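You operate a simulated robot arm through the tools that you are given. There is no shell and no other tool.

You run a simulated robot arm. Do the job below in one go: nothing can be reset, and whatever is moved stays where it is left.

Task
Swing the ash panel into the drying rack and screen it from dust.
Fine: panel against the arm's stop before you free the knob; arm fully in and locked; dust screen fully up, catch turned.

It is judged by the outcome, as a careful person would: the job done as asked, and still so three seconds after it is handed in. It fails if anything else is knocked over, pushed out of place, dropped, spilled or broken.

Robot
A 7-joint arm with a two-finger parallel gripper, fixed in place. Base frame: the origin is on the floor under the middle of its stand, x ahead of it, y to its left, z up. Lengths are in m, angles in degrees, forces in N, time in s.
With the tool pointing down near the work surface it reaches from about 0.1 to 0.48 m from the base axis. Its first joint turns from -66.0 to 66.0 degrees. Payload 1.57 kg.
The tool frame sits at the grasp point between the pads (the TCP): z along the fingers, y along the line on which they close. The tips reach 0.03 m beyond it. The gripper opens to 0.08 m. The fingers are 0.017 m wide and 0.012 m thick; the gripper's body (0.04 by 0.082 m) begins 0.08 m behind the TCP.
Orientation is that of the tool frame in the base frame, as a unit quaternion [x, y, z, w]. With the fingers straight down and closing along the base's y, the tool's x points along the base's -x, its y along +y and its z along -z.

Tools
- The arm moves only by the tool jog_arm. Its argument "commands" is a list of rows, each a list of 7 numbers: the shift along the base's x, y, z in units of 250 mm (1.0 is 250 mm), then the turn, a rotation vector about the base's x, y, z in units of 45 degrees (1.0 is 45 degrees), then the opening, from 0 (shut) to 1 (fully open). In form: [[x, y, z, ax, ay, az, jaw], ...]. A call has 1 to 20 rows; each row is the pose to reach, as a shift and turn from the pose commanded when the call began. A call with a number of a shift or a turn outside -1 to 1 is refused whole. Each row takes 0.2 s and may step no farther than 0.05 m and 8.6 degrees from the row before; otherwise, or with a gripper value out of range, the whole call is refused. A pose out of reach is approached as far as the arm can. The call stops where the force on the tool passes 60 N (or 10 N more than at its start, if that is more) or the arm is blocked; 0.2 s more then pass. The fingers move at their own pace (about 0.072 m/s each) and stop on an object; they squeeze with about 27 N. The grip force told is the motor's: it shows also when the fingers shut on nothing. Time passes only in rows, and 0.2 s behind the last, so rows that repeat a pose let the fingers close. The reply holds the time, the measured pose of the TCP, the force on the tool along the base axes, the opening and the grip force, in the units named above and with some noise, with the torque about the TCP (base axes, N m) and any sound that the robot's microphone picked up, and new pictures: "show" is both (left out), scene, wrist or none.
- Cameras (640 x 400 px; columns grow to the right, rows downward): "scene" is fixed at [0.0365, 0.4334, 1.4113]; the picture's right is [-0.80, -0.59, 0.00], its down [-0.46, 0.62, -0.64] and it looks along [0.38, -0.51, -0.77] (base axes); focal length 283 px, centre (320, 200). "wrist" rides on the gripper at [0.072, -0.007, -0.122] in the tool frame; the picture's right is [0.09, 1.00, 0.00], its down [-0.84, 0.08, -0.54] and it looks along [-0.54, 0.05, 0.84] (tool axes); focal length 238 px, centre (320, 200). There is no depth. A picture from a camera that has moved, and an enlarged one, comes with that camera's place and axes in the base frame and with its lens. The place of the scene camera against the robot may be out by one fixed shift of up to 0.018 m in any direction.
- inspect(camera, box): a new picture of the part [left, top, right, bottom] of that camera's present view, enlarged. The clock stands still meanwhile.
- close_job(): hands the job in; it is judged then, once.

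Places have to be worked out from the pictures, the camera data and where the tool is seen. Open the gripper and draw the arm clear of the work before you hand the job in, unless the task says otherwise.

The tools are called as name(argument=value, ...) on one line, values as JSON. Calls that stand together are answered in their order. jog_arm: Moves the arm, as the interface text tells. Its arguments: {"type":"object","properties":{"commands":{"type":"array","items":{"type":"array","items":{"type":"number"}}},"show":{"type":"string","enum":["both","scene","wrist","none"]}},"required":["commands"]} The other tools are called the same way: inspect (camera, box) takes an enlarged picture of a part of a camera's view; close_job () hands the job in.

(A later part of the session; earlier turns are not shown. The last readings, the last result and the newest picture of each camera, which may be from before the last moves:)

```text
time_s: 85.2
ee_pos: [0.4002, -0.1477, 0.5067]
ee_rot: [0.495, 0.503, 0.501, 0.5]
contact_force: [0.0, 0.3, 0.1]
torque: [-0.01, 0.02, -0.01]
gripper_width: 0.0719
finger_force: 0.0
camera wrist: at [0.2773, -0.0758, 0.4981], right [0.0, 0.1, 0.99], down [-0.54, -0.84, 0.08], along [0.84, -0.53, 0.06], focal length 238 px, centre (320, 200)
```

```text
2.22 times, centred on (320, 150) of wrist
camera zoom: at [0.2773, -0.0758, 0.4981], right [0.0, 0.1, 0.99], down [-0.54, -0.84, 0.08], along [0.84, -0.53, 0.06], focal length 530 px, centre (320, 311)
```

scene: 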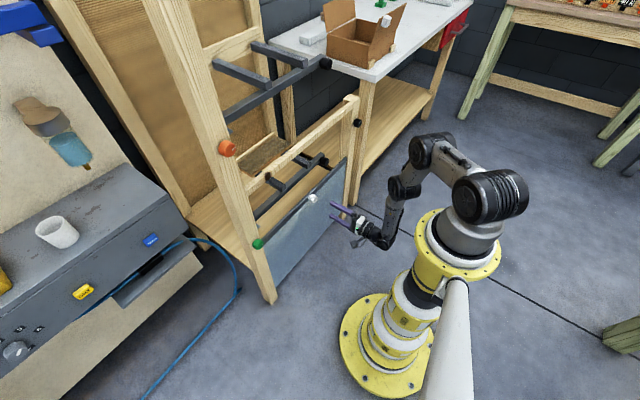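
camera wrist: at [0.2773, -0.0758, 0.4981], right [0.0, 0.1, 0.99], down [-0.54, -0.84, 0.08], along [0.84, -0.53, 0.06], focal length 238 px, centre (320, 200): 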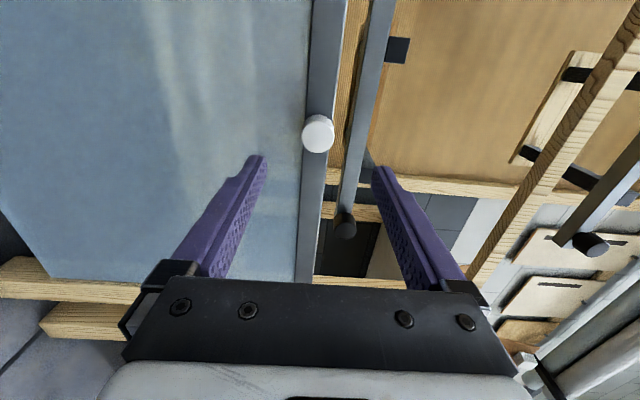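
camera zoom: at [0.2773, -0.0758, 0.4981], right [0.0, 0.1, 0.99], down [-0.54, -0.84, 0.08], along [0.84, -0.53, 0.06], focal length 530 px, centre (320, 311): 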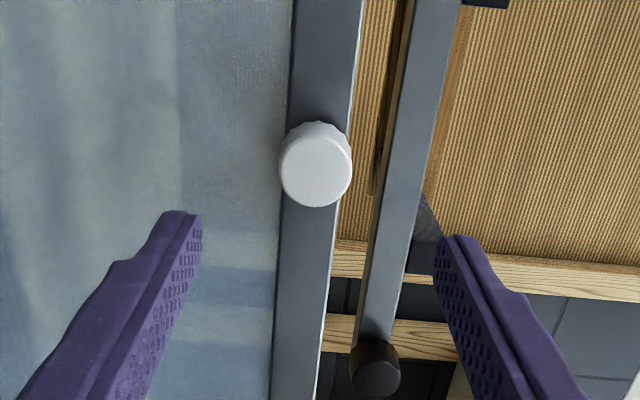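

The handle's center is at about (0.50, -0.147, 0.505), 31 mm across, aligned with the tool. Since the rail overhead may be close to the handle when it's up, I'll lift from below: close the fingers, go under the handle, and push up.

jog_arm(commands=[[0, 0, -0.06, 0, 0, 0, 0.5], [0, 0, -0.12, 0, 0, 0, 0.2], [0, 0, -0.18, 0, 0, 0, 0], [0, 0, -0.18, 0, 0, 0, 0], [0.09, 0, -0.18, 0, 0, 0, 0], [0.18, 0, -0.18, 0, 0, 0, 0], [0.27, 0, -0.18, 0, 0, 0, 0], [0.35, 0, -0.18, 0, 0, 0, 0]])

inspect(camera="wrist", box=[200, 60, 440, 240])

inspect(camera="scene", box=[270, 150, 400, 260])

```text
time_s: 87.0
ee_pos: [0.4838, -0.1457, 0.4751]
ee_rot: [0.496, 0.502, 0.501, 0.5]
contact_force: [-0.9, -0.1, 1.0]
torque: [0.0, 0.01, 0.01]
gripper_width: 0.0
finger_force: 21.8
out of reach, approached as far as the arm can: row 6, 7, 8
camera wrist: at [0.3614, -0.0726, 0.4679], right [0.0, 0.1, 1.0], down [-0.54, -0.84, 0.08], along [0.84, -0.53, 0.06], focal length 238 px, centre (320, 200)
```

scene: 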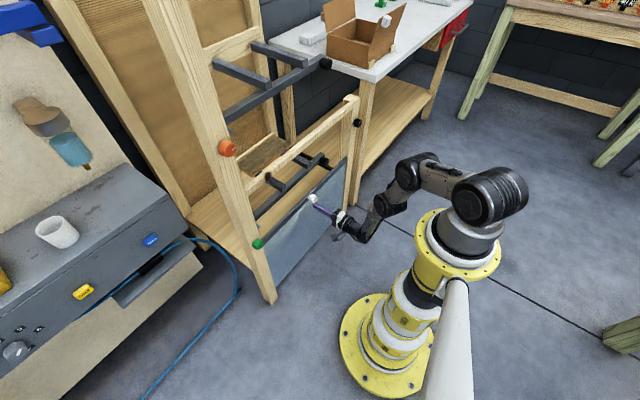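
wrist: 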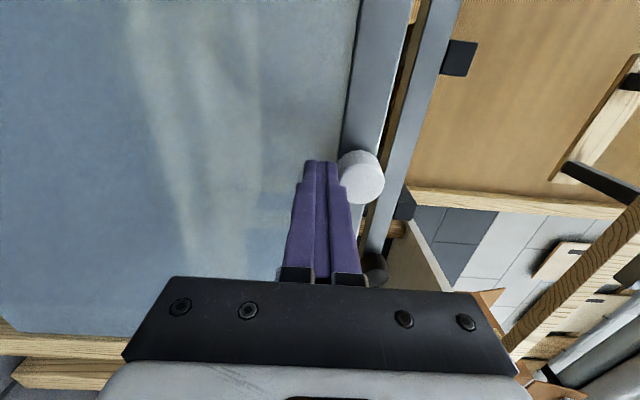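

```text
2.22 times, centred on (320, 150) of wrist
camera zoom: at [0.3614, -0.0726, 0.4679], right [0.0, 0.1, 1.0], down [-0.54, -0.84, 0.08], along [0.84, -0.53, 0.06], focal length 530 px, centre (320, 311)
```

zoom: 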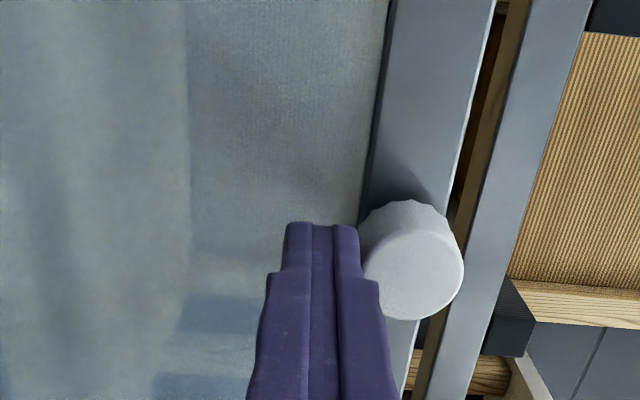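

```text
3.64 times, centred on (335, 205) of scene
camera zoom: at [0.0365, 0.4334, 1.4113], right [-0.8, -0.59, 0.0], down [-0.46, 0.62, -0.64], along [0.38, -0.51, -0.77], focal length 1029 px, centre (266, 182)
```

zoom: 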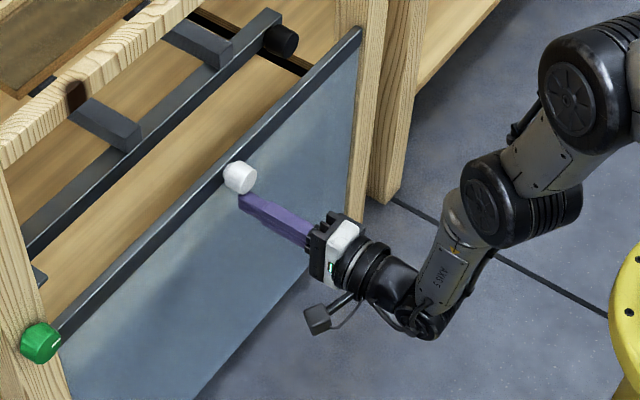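

Reach is just limiting here at this low height, but the fingertip is right under the handle (finger top z≈0.487, handle bottom ≈0.489) with about 14 mm overlap. I raise it 5 cm slowly, adding a few mm forward, and check that the screen follows.

jog_arm(commands=[[0.005, 0, 0.03, 0, 0, 0, 0], [0.01, 0, 0.06, 0, 0, 0, 0], [0.015, 0, 0.09, 0, 0, 0, 0], [0.02, 0, 0.12, 0, 0, 0, 0], [0.02, 0, 0.16, 0, 0, 0, 0], [0.02, 0, 0.2, 0, 0, 0, 0]])

inspect(camera="wrist", box=[200, 60, 440, 240])

inspect(camera="scene", box=[250, 90, 400, 260])

```text
time_s: 88.4
ee_pos: [0.4886, -0.145, 0.5249]
ee_rot: [0.496, 0.503, 0.502, 0.499]
contact_force: [-3.1, 4.0, -6.2]
torque: [0.01, 0.16, 0.09]
gripper_width: 0.0
finger_force: 20.9
camera wrist: at [0.3656, -0.0727, 0.5175], right [0.0, 0.1, 1.0], down [-0.53, -0.84, 0.08], along [0.85, -0.53, 0.05], focal length 238 px, centre (320, 200)
```

scene: 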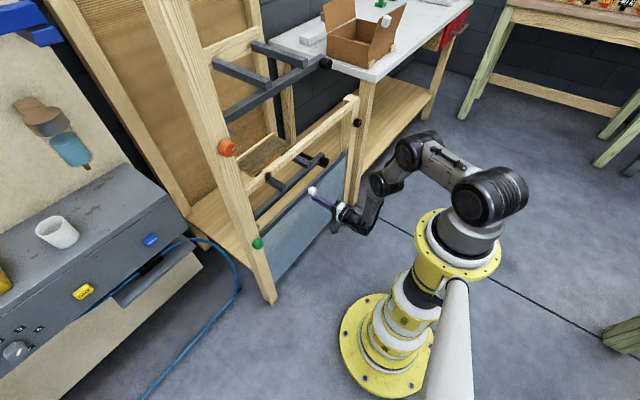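
wrist: 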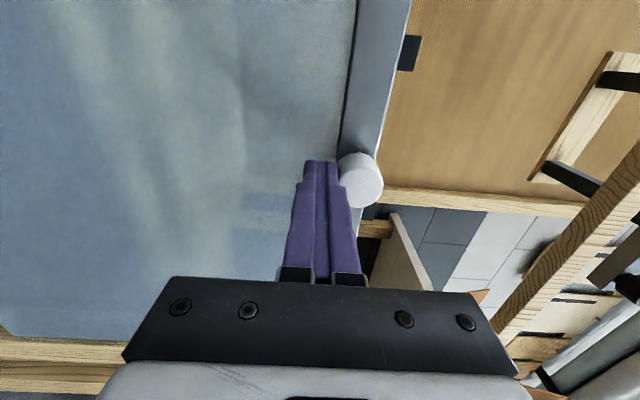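

```text
2.22 times, centred on (320, 150) of wrist
camera zoom: at [0.3656, -0.0727, 0.5175], right [0.0, 0.1, 1.0], down [-0.53, -0.84, 0.08], along [0.85, -0.53, 0.05], focal length 530 px, centre (320, 311)
```

zoom: 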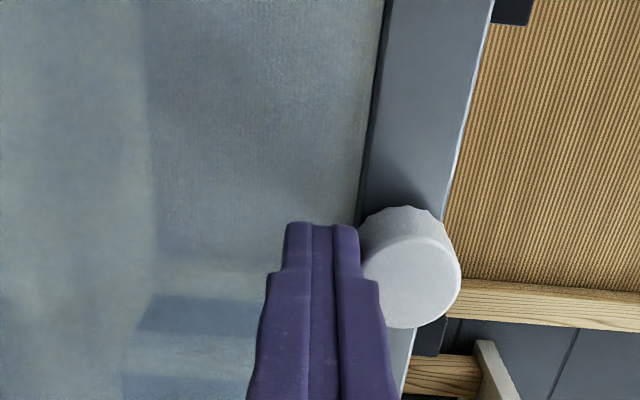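

```text
2.35 times, centred on (325, 175) of scene
camera zoom: at [0.0365, 0.4334, 1.4113], right [-0.8, -0.59, 0.0], down [-0.46, 0.62, -0.64], along [0.38, -0.51, -0.77], focal length 666 px, centre (308, 259)
```

zoom: 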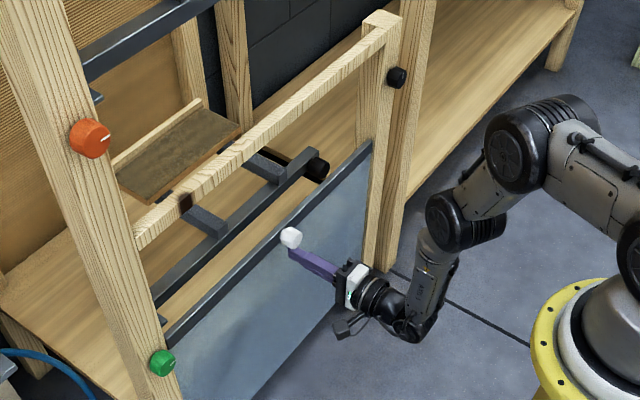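

The screen rises easily (about 6 N). I continue lifting to about z=0.70 for the tool.

jog_arm(commands=[[0, 0, 0.06, 0, 0, 0, 0], [0, 0, 0.12, 0, 0, 0, 0], [0, 0, 0.18, 0, 0, 0, 0], [0, 0, 0.24, 0, 0, 0, 0], [0, 0, 0.3, 0, 0, 0, 0], [0, 0, 0.36, 0, 0, 0, 0], [0, 0, 0.42, 0, 0, 0, 0], [0, 0, 0.48, 0, 0, 0, 0], [0, 0, 0.54, 0, 0, 0, 0], [0, 0, 0.6, 0, 0, 0, 0], [0, 0, 0.66, 0, 0, 0, 0], [0, 0, 0.7, 0, 0, 0, 0]])

inspect(camera="scene", box=[250, 90, 400, 260])

inspect(camera="wrist", box=[200, 60, 520, 260])

```text
time_s: 91.0
ee_pos: [0.4881, -0.1463, 0.7005]
ee_rot: [0.496, 0.502, 0.501, 0.501]
contact_force: [-2.3, -1.2, -6.6]
torque: [0.03, 0.2, -0.05]
gripper_width: 0.0
finger_force: 21.2
camera wrist: at [0.3664, -0.0738, 0.6918], right [0.0, 0.1, 1.0], down [-0.54, -0.84, 0.08], along [0.84, -0.54, 0.05], focal length 238 px, centre (320, 200)
```

scene: 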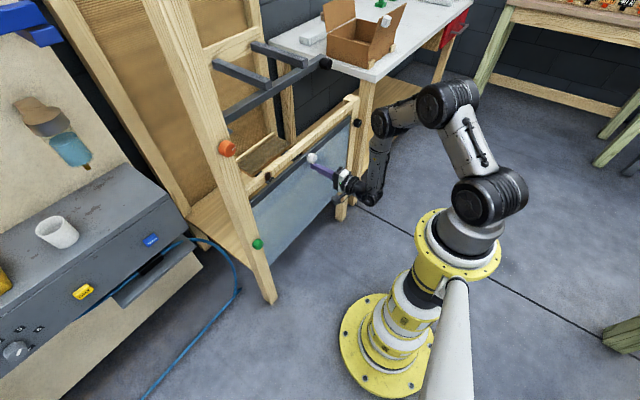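
wrist: 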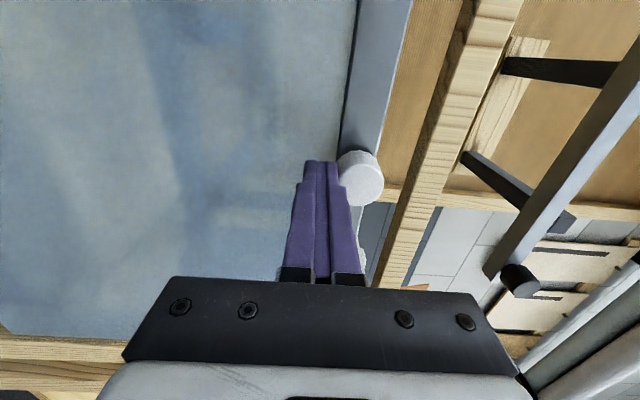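

```text
2.35 times, centred on (325, 175) of scene
camera zoom: at [0.0366, 0.4333, 1.4113], right [-0.8, -0.59, 0.0], down [-0.46, 0.62, -0.64], along [0.38, -0.51, -0.77], focal length 666 px, centre (308, 259)
```

zoom: 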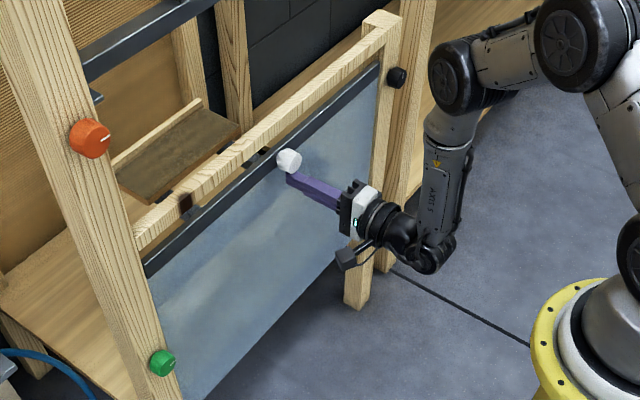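

```text
2.00 times, centred on (360, 160) of wrist
camera zoom: at [0.3664, -0.0738, 0.6918], right [0.0, 0.1, 1.0], down [-0.54, -0.84, 0.08], along [0.84, -0.54, 0.05], focal length 477 px, centre (240, 280)
```

zoom: 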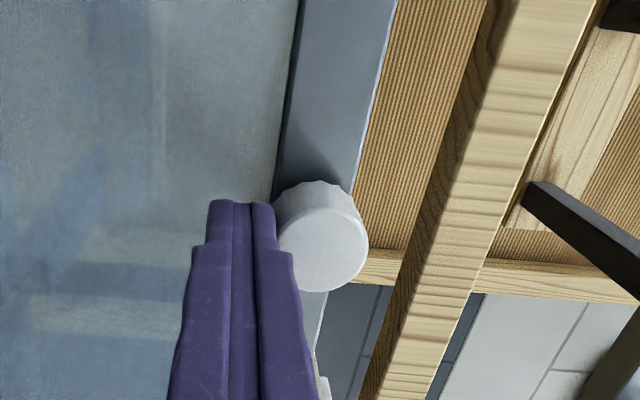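

The screen's top edge is now a few cm below the rail. I keep raising in 1 cm steps until a stop is felt.

jog_arm(commands=[[0, 0, 0.04, 0, 0, 0, 0], [0, 0, 0.08, 0, 0, 0, 0], [0, 0, 0.1, 0, 0, 0, 0]], show="none")

inspect(camera="wrist", box=[200, 60, 520, 260])

inspect(camera="scene", box=[260, 90, 380, 200])

```text
time_s: 91.8
ee_pos: [0.4896, -0.1468, 0.7262]
ee_rot: [0.496, 0.502, 0.501, 0.501]
contact_force: [-1.2, -2.7, -6.3]
torque: [0.04, 0.19, -0.08]
gripper_width: 0.0
finger_force: 21.2
```

```text
2.00 times, centred on (360, 160) of wrist
camera zoom: at [0.3665, -0.0738, 0.7173], right [0.0, 0.1, 1.0], down [-0.54, -0.84, 0.08], along [0.84, -0.53, 0.06], focal length 477 px, centre (240, 280)
```

zoom: 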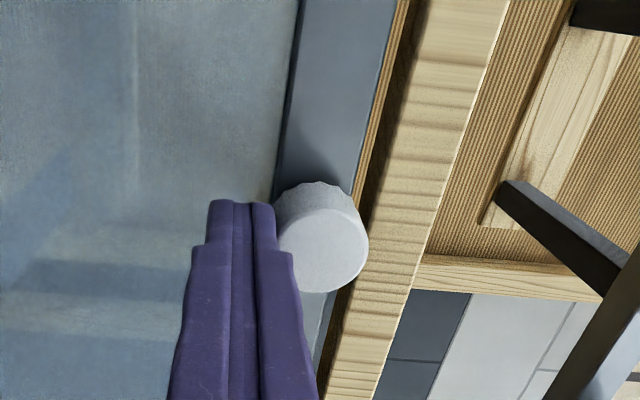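

```text
3.64 times, centred on (320, 145) of scene
camera zoom: at [0.0366, 0.4333, 1.4113], right [-0.8, -0.59, 0.0], down [-0.46, 0.62, -0.64], along [0.38, -0.51, -0.77], focal length 1029 px, centre (320, 400)
```

zoom: 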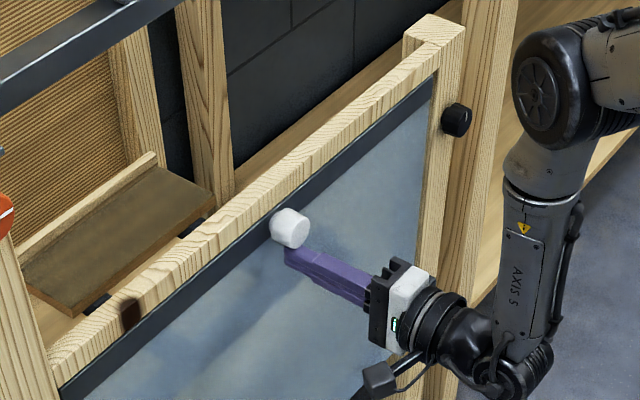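

Very close to the rail now. I continue in 2.5–3 mm steps.

jog_arm(commands=[[0, 0, 0.012, 0, 0, 0, 0], [0, 0, 0.024, 0, 0, 0, 0]], show="none")

inspect(camera="wrist", box=[200, 60, 520, 260])

```text
time_s: 92.4
ee_pos: [0.4892, -0.147, 0.7272]
ee_rot: [0.498, 0.504, 0.499, 0.499]
contact_force: [16.7, -5.7, -21.5]
torque: [0.14, 0.68, -0.06]
gripper_width: 0.0001
finger_force: 21.0
```

```text
2.00 times, centred on (360, 160) of wrist
camera zoom: at [0.3661, -0.0736, 0.7214], right [0.0, 0.1, 1.0], down [-0.54, -0.84, 0.08], along [0.84, -0.53, 0.05], focal length 477 px, centre (240, 280)
```

zoom: 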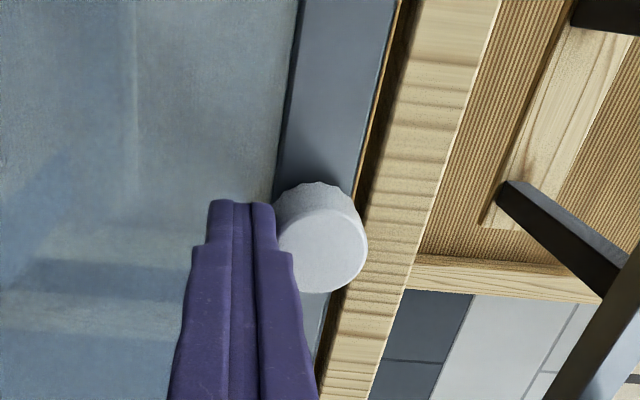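

A stop is felt (21 N). I press 2 mm more to confirm it's the hard stop.

jog_arm(commands=[[-0.002, 0, 0.008, 0, 0, 0, 0], [-0.002, 0, 0.008, 0, 0, 0, 0]], show="none")

inspect(camera="wrist", box=[200, 60, 520, 260])

inspect(camera="scene", box=[320, 85, 380, 135])

inspect(camera="scene", box=[240, 100, 360, 200])

```text
time_s: 93.0
ee_pos: [0.4872, -0.1458, 0.7273]
ee_rot: [0.501, 0.506, 0.497, 0.496]
contact_force: [22.6, -9.8, -33.3]
torque: [0.23, 0.94, -0.12]
gripper_width: 0.0
finger_force: 21.1
```

```text
2.00 times, centred on (360, 160) of wrist
camera zoom: at [0.3652, -0.0733, 0.7228], right [0.01, 0.1, 1.0], down [-0.54, -0.84, 0.09], along [0.84, -0.53, 0.04], focal length 477 px, centre (240, 280)
```

zoom: 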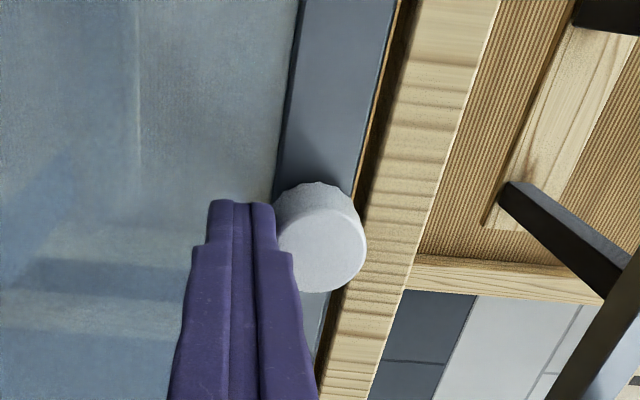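

```text
8.00 times, centred on (350, 110) of scene
camera zoom: at [0.0375, 0.433, 1.4114], right [-0.8, -0.59, 0.0], down [-0.46, 0.62, -0.64], along [0.38, -0.51, -0.77], focal length 2264 px, centre (80, 920)
```

zoom: 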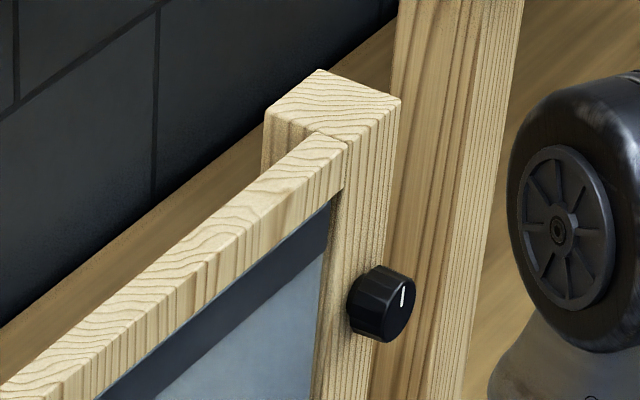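

```text
4.00 times, centred on (300, 150) of scene
camera zoom: at [0.0375, 0.433, 1.4114], right [-0.8, -0.59, 0.0], down [-0.46, 0.62, -0.64], along [0.38, -0.51, -0.77], focal length 1132 px, centre (400, 400)
```

zoom: 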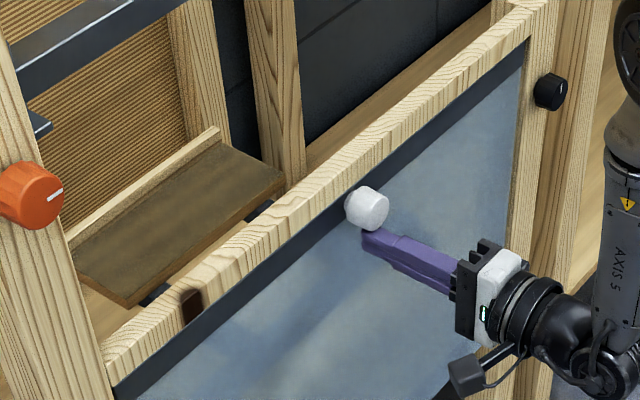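

It's a hard stop: 33 N with no further rise, so the screen is fully up. I now lower the finger by about 1 cm slowly to see whether the screen holds by itself.

jog_arm(commands=[[0, 0, -0.012, 0, 0, 0, 0], [0, 0, -0.024, 0, 0, 0, 0], [0, 0, -0.036, 0, 0, 0, 0], [0, 0, -0.044, 0, 0, 0, 0], [0, 0, -0.044, 0, 0, 0, 0]], show="none")

inspect(camera="wrist", box=[200, 60, 520, 260])

```text
time_s: 94.2
ee_pos: [0.4874, -0.1468, 0.7233]
ee_rot: [0.495, 0.502, 0.501, 0.501]
contact_force: [0.8, -0.4, 0.4]
torque: [0.0, 0.0, -0.04]
gripper_width: 0.0001
finger_force: 21.4
```

```text
2.00 times, centred on (360, 160) of wrist
camera zoom: at [0.3663, -0.0738, 0.7145], right [-0.01, 0.1, 1.0], down [-0.54, -0.84, 0.08], along [0.84, -0.53, 0.06], focal length 477 px, centre (240, 280)
```

zoom: 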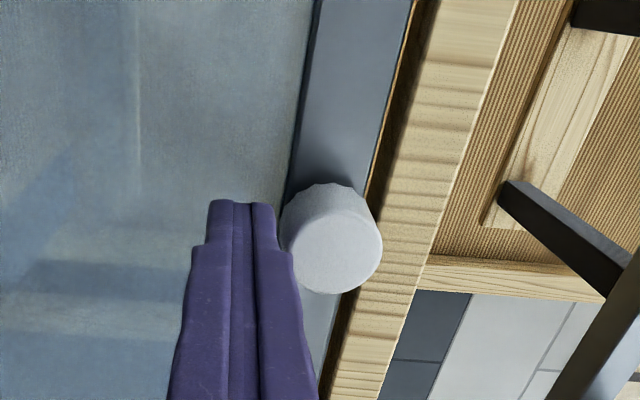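

The load went to zero and the handle stayed put above the finger: the screen holds itself. I lower another 15 mm under it as a safety check.

jog_arm(commands=[[0, 0, -0.02, 0, 0, 0, 0], [0, 0, -0.04, 0, 0, 0, 0], [0, 0, -0.06, 0, 0, 0, 0], [0, 0, -0.06, 0, 0, 0, 0], [0, 0, -0.06, 0, 0, 0, 0]], show="none")

inspect(camera="wrist", box=[200, 60, 520, 260])

inspect(camera="scene", box=[240, 100, 360, 200])

```text
time_s: 95.4
ee_pos: [0.4879, -0.1467, 0.7081]
ee_rot: [0.496, 0.502, 0.502, 0.5]
contact_force: [0.1, -0.5, 0.3]
torque: [-0.01, -0.03, 0.03]
gripper_width: 0.0
finger_force: 21.5
```

```text
2.00 times, centred on (360, 160) of wrist
camera zoom: at [0.3661, -0.0739, 0.7], right [0.0, 0.1, 1.0], down [-0.54, -0.84, 0.08], along [0.84, -0.53, 0.06], focal length 477 px, centre (240, 280)
```

zoom: 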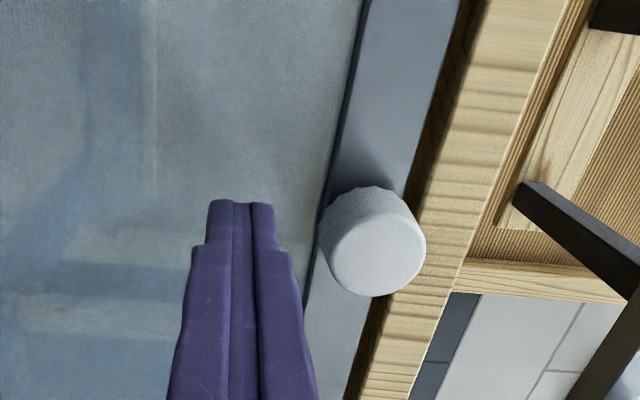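

```text
4.00 times, centred on (300, 150) of scene
camera zoom: at [0.0365, 0.4334, 1.4113], right [-0.8, -0.59, 0.0], down [-0.46, 0.62, -0.64], along [0.38, -0.51, -0.77], focal length 1132 px, centre (400, 400)
```

zoom: 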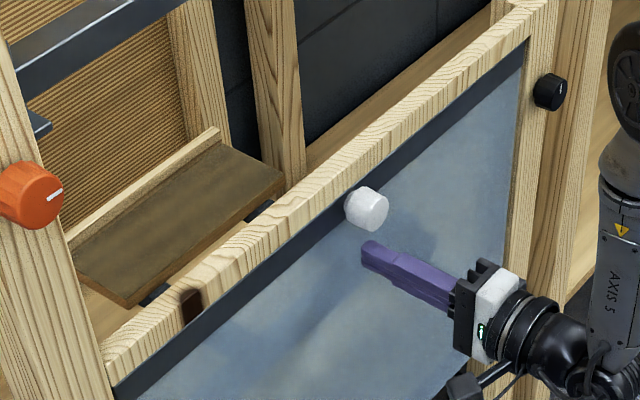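

The screen stays up on its own. I withdraw from the handle and move right to in front of the black catch on the right post, opening the jaws and rolling partly back.

jog_arm(commands=[[-0.15, 0, 0, 0, 0, 0, 0], [-0.28, -0.02, 0, 0, 0, 0, 0], [-0.28, -0.18, 0.01, 0.11, 0, 0, 0.2], [-0.28, -0.34, 0.02, 0.22, 0, 0, 0.4], [-0.28, -0.5, 0.03, 0.33, 0, 0, 0.6], [-0.28, -0.66, 0.03, 0.44, 0, 0, 0.8], [-0.28, -0.82, 0.03, 0.55, 0, 0, 0.9], [-0.28, -0.98, 0.03, 0.667, 0, 0, 0.9]])

inspect(camera="wrist", box=[200, 40, 520, 240])

```text
time_s: 97.2
ee_pos: [0.4167, -0.3906, 0.7145]
ee_rot: [0.609, 0.356, 0.615, 0.353]
contact_force: [-0.7, -0.5, -0.1]
torque: [0.0, 0.0, 0.03]
gripper_width: 0.0722
finger_force: 0.0
camera wrist: at [0.294, -0.3243, 0.7433], right [0.0, -0.42, 0.91], down [-0.54, -0.77, -0.35], along [0.84, -0.49, -0.22], focal length 238 px, centre (320, 200)
```

scene: 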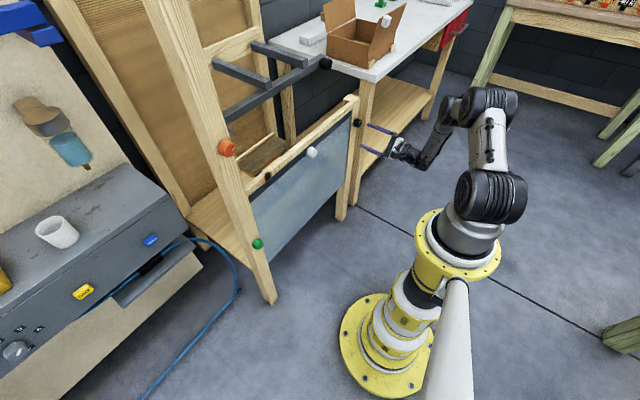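
wrist: 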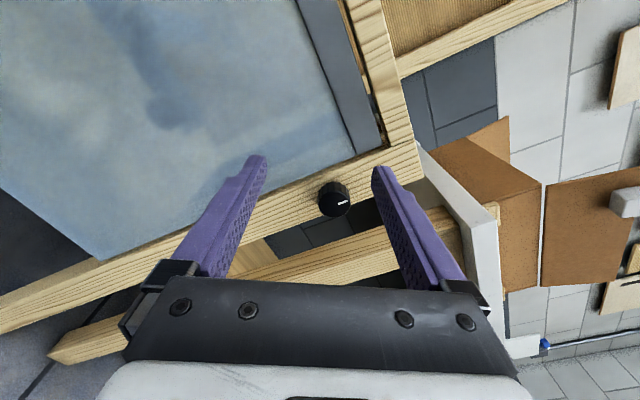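

```text
2.00 times, centred on (360, 140) of wrist
camera zoom: at [0.294, -0.3243, 0.7433], right [0.0, -0.42, 0.91], down [-0.54, -0.77, -0.35], along [0.84, -0.49, -0.22], focal length 477 px, centre (240, 320)
```

zoom: 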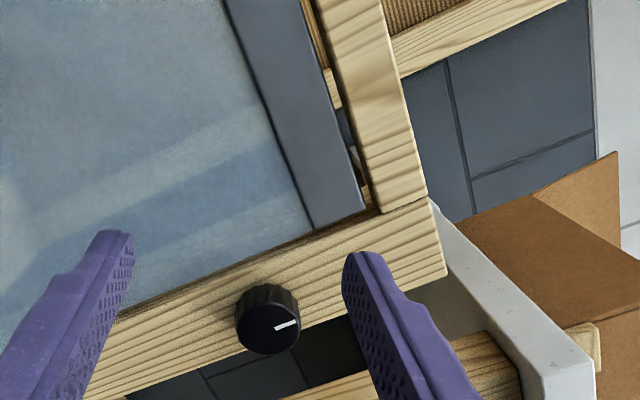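

The catch knob's face is at about (0.505, -0.459, 0.700), pointer up. I line up with it, still 35 mm short of it.

jog_arm(commands=[[0.03, -0.09, -0.02, 0, 0, 0, 0.9], [0.06, -0.18, -0.04, 0, 0, 0, 0.9], [0.088, -0.268, -0.06, 0, 0, 0, 0.9]], show="wrist")

inspect(camera="wrist", box=[240, 80, 400, 210])

```text
time_s: 98.0
ee_pos: [0.4463, -0.4556, 0.6991]
ee_rot: [0.609, 0.356, 0.614, 0.354]
contact_force: [-0.4, 1.0, -0.7]
torque: [0.01, 0.0, 0.01]
gripper_width: 0.0719
finger_force: 0.0
out of reach, approached as far as the arm can: row 2, 3
camera wrist: at [0.325, -0.3881, 0.7273], right [0.0, -0.41, 0.91], down [-0.54, -0.77, -0.35], along [0.84, -0.49, -0.22], focal length 238 px, centre (320, 200)
```

wrist: 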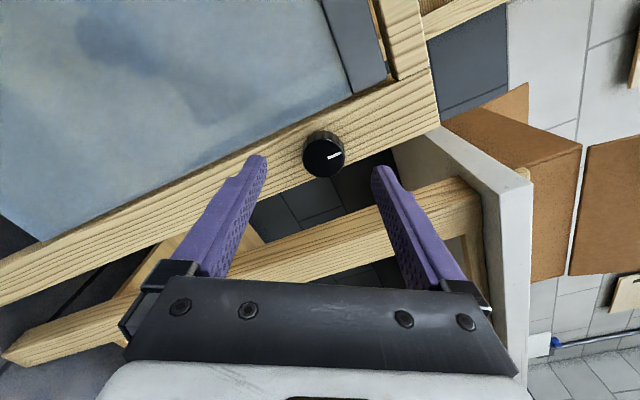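

```text
3.08 times, centred on (320, 145) of wrist
camera zoom: at [0.325, -0.3881, 0.7273], right [0.0, -0.41, 0.91], down [-0.54, -0.77, -0.35], along [0.84, -0.49, -0.22], focal length 733 px, centre (320, 369)
```

zoom: 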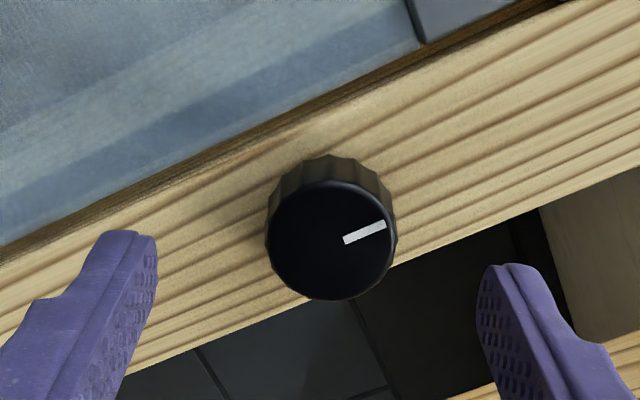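

The tool stopped about 3 mm short sideways at the first joint's limit, but going forward relieves that. I correct 3 mm right, 1.5 mm up, and advance to straddle the catch.

jog_arm(commands=[[0.05, -0.004, 0.002, 0, 0, 0, 0.9], [0.1, -0.012, 0.006, 0, 0, 0, 0.9], [0.14, -0.012, 0.006, 0, 0, 0, 0.9], [0.163, -0.012, 0.006, 0, 0, 0, 0.9]], show="both")

inspect(camera="wrist", box=[240, 100, 400, 230])

```text
time_s: 99.0
ee_pos: [0.4895, -0.4573, 0.7018]
ee_rot: [0.608, 0.355, 0.614, 0.356]
contact_force: [-0.3, 0.3, 0.2]
torque: [-0.01, 0.02, -0.01]
gripper_width: 0.0718
finger_force: 0.2
camera wrist: at [0.3671, -0.3906, 0.7303], right [0.0, -0.41, 0.91], down [-0.54, -0.77, -0.35], along [0.84, -0.49, -0.22], focal length 238 px, centre (320, 200)
```

scene: 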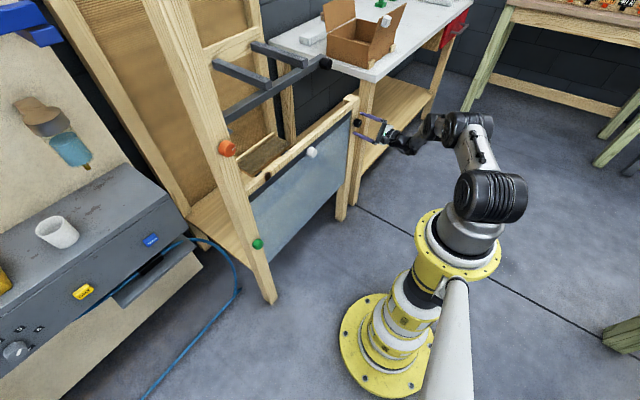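
wrist: 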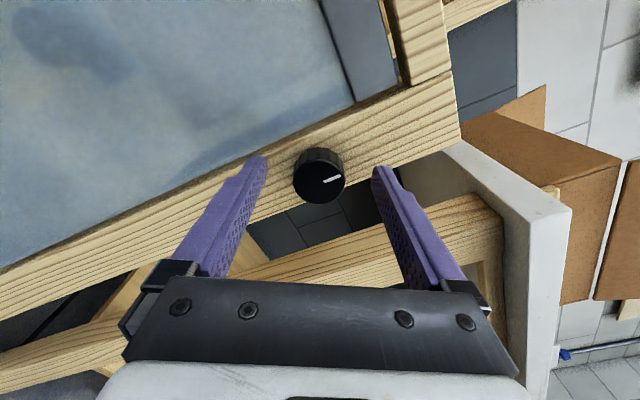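

```text
3.08 times, centred on (320, 165) of wrist
camera zoom: at [0.3671, -0.3906, 0.7303], right [0.0, -0.41, 0.91], down [-0.54, -0.77, -0.35], along [0.84, -0.49, -0.22], focal length 733 px, centre (320, 308)
```

zoom: 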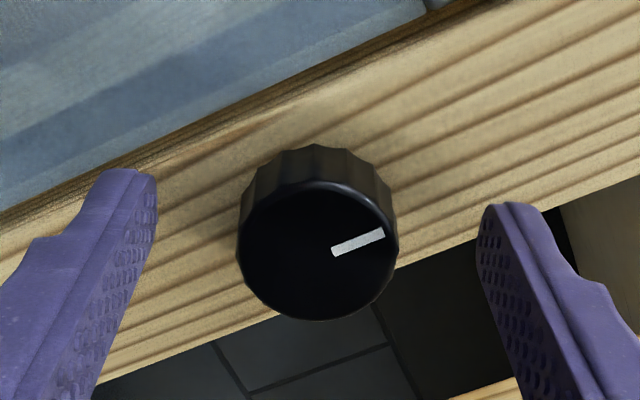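

Well centred. I close the jaws on the catch and test a small clockwise turn, watching torque.

jog_arm(commands=[[0, -0.006, -0.003, 0, 0, 0, 0.5], [0, -0.006, -0.003, 0, 0, 0, 0], [0, -0.006, -0.003, 0, 0, 0, 0], [0, -0.006, -0.003, 0, 0, 0, 0]], show="none")

jog_arm(commands=[[0, 0, 0, 0.11, 0, 0, 0], [0, 0, 0, 0.22, 0, 0, 0], [0, 0, 0, 0.3, 0, 0, 0]], show="none")

inspect(camera="wrist", box=[240, 100, 400, 230])

```text
time_s: 100.0
ee_pos: [0.4895, -0.4584, 0.7002]
ee_rot: [0.609, 0.356, 0.614, 0.354]
contact_force: [3.8, -0.2, -1.2]
torque: [0.05, 0.21, 0.11]
gripper_width: 0.0353
finger_force: 42.5
```

```text
time_s: 100.8
ee_pos: [0.4897, -0.4588, 0.7028]
ee_rot: [0.646, 0.28, 0.652, 0.281]
contact_force: [5.1, 0.8, 2.7]
torque: [0.01, 0.79, -0.31]
gripper_width: 0.0356
finger_force: 42.5
```

```text
3.08 times, centred on (320, 165) of wrist
camera zoom: at [0.3673, -0.4005, 0.7442], right [0.0, -0.62, 0.79], down [-0.54, -0.66, -0.52], along [0.84, -0.42, -0.33], focal length 733 px, centre (320, 308)
```

zoom: 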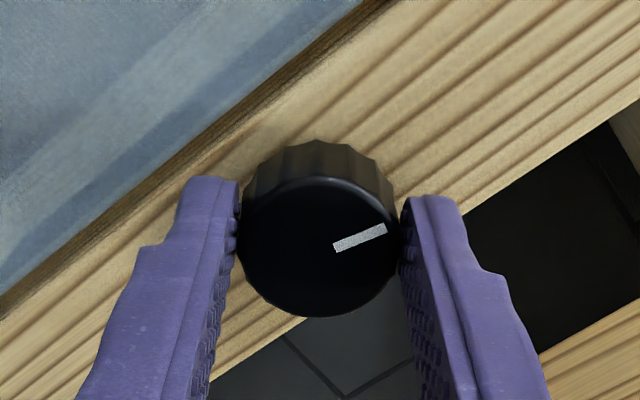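

It turns clockwise freely with the gripper (like the arm knobs, whose locked mark is horizontal). I continue clockwise toward 90°.

jog_arm(commands=[[0, 0, 0, 0.15, 0, 0, 0], [0, 0, 0, 0.3, 0, 0, 0], [0, 0, 0, 0.45, 0, 0, 0], [0, 0, 0, 0.6, 0, 0, 0], [0, 0, 0, 0.75, 0, 0, 0], [0, 0, 0, 0.9, 0, 0, 0]], show="none")

inspect(camera="wrist", box=[240, 100, 400, 230])

```text
time_s: 102.2
ee_pos: [0.4893, -0.4597, 0.7013]
ee_rot: [0.703, 0.037, 0.709, 0.041]
contact_force: [10.1, -9.6, 4.2]
torque: [-0.04, 0.94, 0.06]
gripper_width: 0.0352
finger_force: 43.3
```

```text
3.08 times, centred on (320, 165) of wrist
camera zoom: at [0.3673, -0.4432, 0.7711], right [-0.01, -0.98, 0.2], down [-0.54, -0.17, -0.83], along [0.84, -0.11, -0.52], focal length 733 px, centre (320, 308)
```

zoom: 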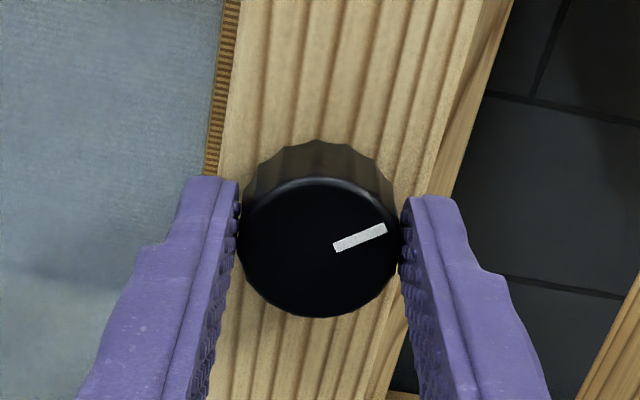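

54° done; pointer about 30–35° above horizontal. Continuing to the end stop.

jog_arm(commands=[[0, 0.004, 0, 0.12, 0, 0, 0], [0, 0.004, 0, 0.24, 0, 0, 0], [0, 0.004, 0, 0.36, 0, 0, 0], [0, 0.004, 0, 0.48, 0, 0, 0], [0, 0.004, 0, 0.6, 0, 0, 0], [0, 0.004, 0, 0.72, 0, 0, 0]], show="none")

inspect(camera="wrist", box=[240, 100, 400, 230])

```text
time_s: 103.6
ee_pos: [0.4899, -0.46, 0.7007]
ee_rot: [0.685, -0.165, 0.692, -0.155]
contact_force: [12.1, -30.5, 0.1]
torque: [-0.03, 0.59, 0.13]
gripper_width: 0.0356
finger_force: 42.8
```

```text
3.08 times, centred on (320, 165) of wrist
camera zoom: at [0.3667, -0.4831, 0.7678], right [-0.01, -0.93, -0.36], down [-0.53, 0.31, -0.79], along [0.85, 0.18, -0.5], focal length 733 px, centre (320, 308)
```

zoom: 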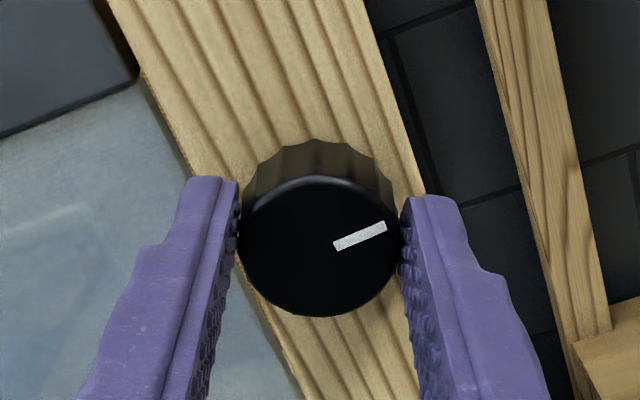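

86° turned with no torsional stop yet, but a 30 N sideways pull from my 1 mm shift; I shift back 1.5 mm and continue the last few degrees.

jog_arm(commands=[[0, -0.006, 0, 0, 0, 0, 0], [0, -0.006, 0, 0.08, 0, 0, 0], [0, -0.006, 0, 0.16, 0, 0, 0], [0, -0.006, 0, 0.24, 0, 0, 0], [0, -0.006, 0, 0.32, 0, 0, 0]], show="none")

inspect(camera="wrist", box=[240, 100, 400, 230])

```text
time_s: 104.8
ee_pos: [0.489, -0.4589, 0.6991]
ee_rot: [0.661, -0.25, 0.665, -0.242]
contact_force: [7.6, -22.7, -5.3]
torque: [-0.58, -0.43, -0.45]
gripper_width: 0.0356
finger_force: 42.6
```

```text
3.08 times, centred on (320, 165) of wrist
camera zoom: at [0.3667, -0.4986, 0.7574], right [-0.01, -0.81, -0.58], down [-0.53, 0.49, -0.69], along [0.84, 0.31, -0.44], focal length 733 px, centre (320, 308)
```

zoom: 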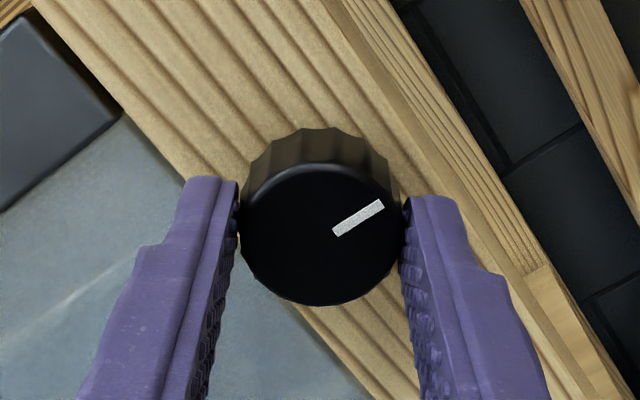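

The stop is felt (-0.58 N·m) with the catch pointer horizontal, matching the locked marks elsewhere. I ease the twist, open the jaws and back straight out.

jog_arm(commands=[[0, -0.002, 0.002, -0.1, 0, 0, 0], [0, -0.002, 0.002, -0.2, 0, 0, 0], [0, -0.002, 0.002, -0.2, 0, 0, 0.9], [0, -0.002, 0.002, -0.2, 0, 0, 0.9], [0, -0.002, 0.002, -0.2, 0, 0, 0.9], [-0.08, 0.01, 0, -0.2, 0, 0, 0.9], [-0.16, 0.06, 0, -0.3, 0, 0, 0.9], [-0.24, 0.14, 0, -0.4, 0, 0, 0.9]])

inspect(camera="scene", box=[330, 90, 380, 140])

inspect(camera="scene", box=[230, 80, 380, 260])

inspect(camera="wrist", box=[160, 20, 560, 270])

```text
time_s: 106.6
ee_pos: [0.4305, -0.4234, 0.7023]
ee_rot: [0.691, -0.14, 0.696, -0.136]
contact_force: [1.0, -0.5, -0.2]
torque: [-0.01, 0.0, -0.01]
gripper_width: 0.0717
finger_force: 0.1
camera wrist: at [0.3079, -0.4421, 0.7691], right [0.0, -0.96, -0.29], down [-0.54, 0.25, -0.81], along [0.84, 0.15, -0.51], focal length 238 px, centre (320, 200)
```

scene: 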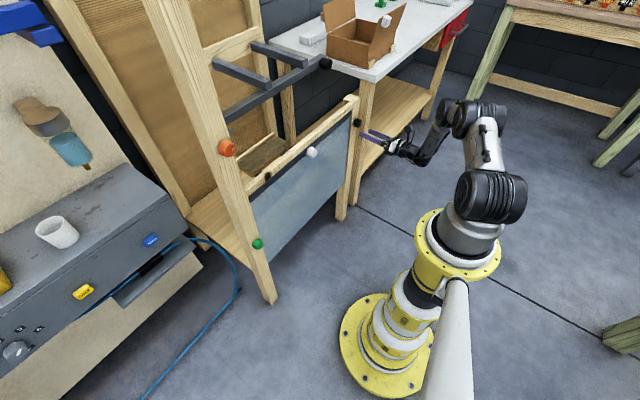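
wrist: 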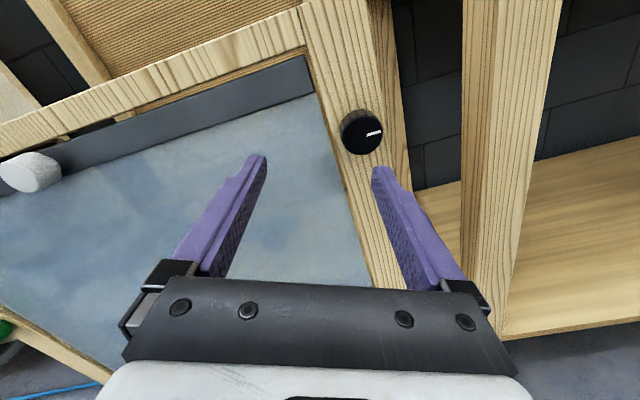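

```text
8.00 times, centred on (355, 115) of scene
camera zoom: at [0.0365, 0.4334, 1.4113], right [-0.8, -0.59, 0.0], down [-0.46, 0.62, -0.64], along [0.38, -0.51, -0.77], focal length 2264 px, centre (40, 880)
```

zoom: 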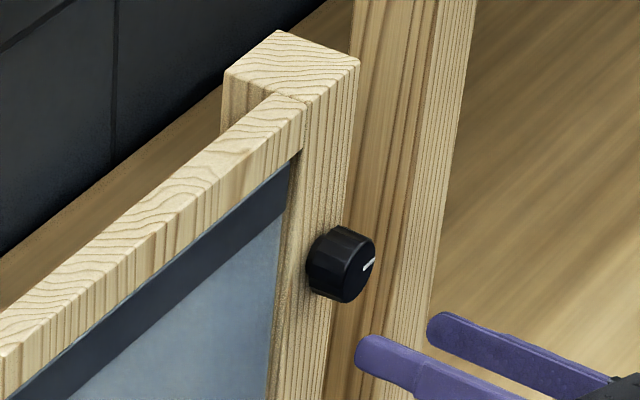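

```text
2.22 times, centred on (305, 170) of scene
camera zoom: at [0.0365, 0.4334, 1.4113], right [-0.8, -0.59, 0.0], down [-0.46, 0.62, -0.64], along [0.38, -0.51, -0.77], focal length 629 px, centre (353, 267)
```

zoom: 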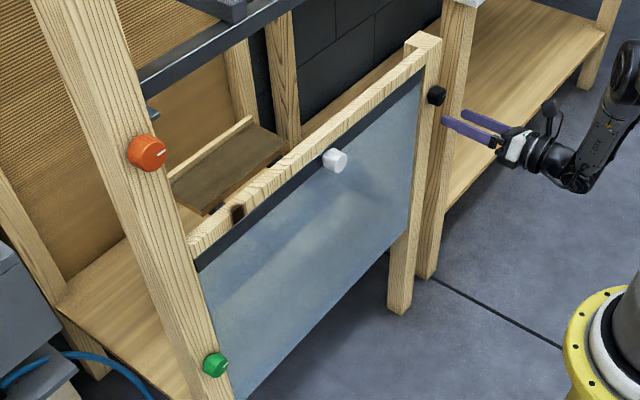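

```text
1.60 times, centred on (360, 145) of wrist
camera zoom: at [0.3079, -0.4421, 0.7691], right [0.0, -0.96, -0.29], down [-0.54, 0.25, -0.81], along [0.84, 0.15, -0.51], focal length 381 px, centre (256, 288)
```

zoom: 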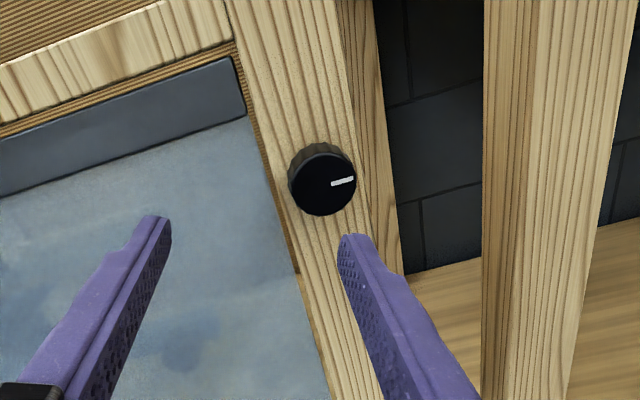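

The catch pointer is horizontal and the screen is up. I re-inspect the screen with the same crop as before to confirm it hasn't crept down.

inspect(camera="scene", box=[240, 100, 360, 200])

inspect(camera="scene", box=[320, 85, 380, 135])

inspect(camera="wrist", box=[220, 0, 420, 130])

```text
4.00 times, centred on (300, 150) of scene
camera zoom: at [0.0365, 0.4334, 1.4113], right [-0.8, -0.59, 0.0], down [-0.46, 0.62, -0.64], along [0.38, -0.51, -0.77], focal length 1132 px, centre (400, 400)
```

zoom: 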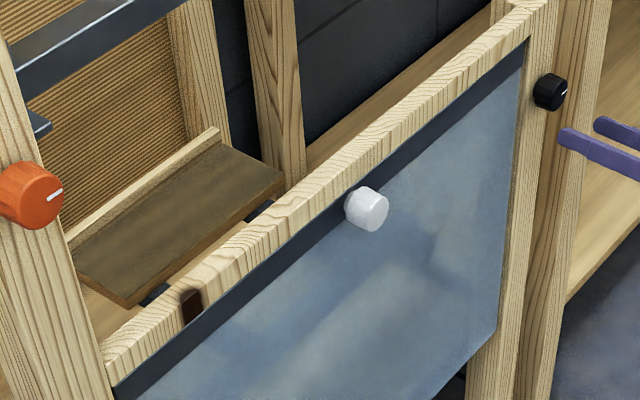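

```text
8.00 times, centred on (350, 110) of scene
camera zoom: at [0.0365, 0.4334, 1.4113], right [-0.8, -0.59, 0.0], down [-0.46, 0.62, -0.64], along [0.38, -0.51, -0.77], focal length 2264 px, centre (80, 920)
```

zoom: 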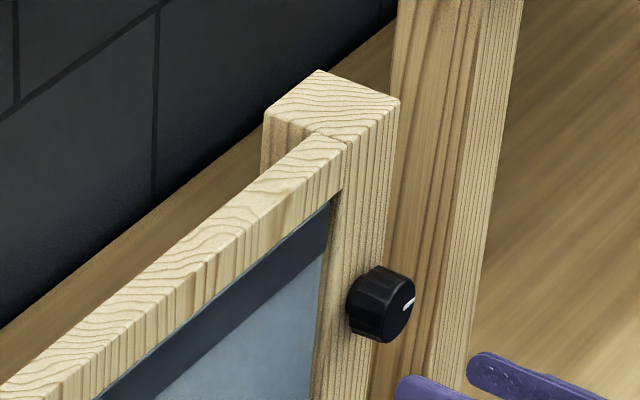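

```text
3.08 times, centred on (320, 65) of wrist
camera zoom: at [0.3079, -0.4421, 0.7691], right [0.0, -0.96, -0.29], down [-0.54, 0.25, -0.81], along [0.84, 0.15, -0.51], focal length 733 px, centre (320, 615)
```

zoom: 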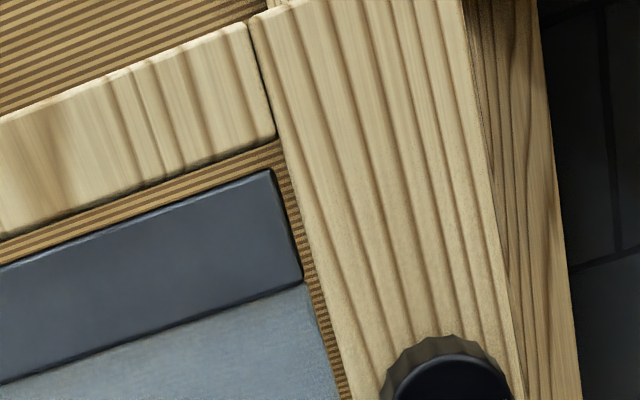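

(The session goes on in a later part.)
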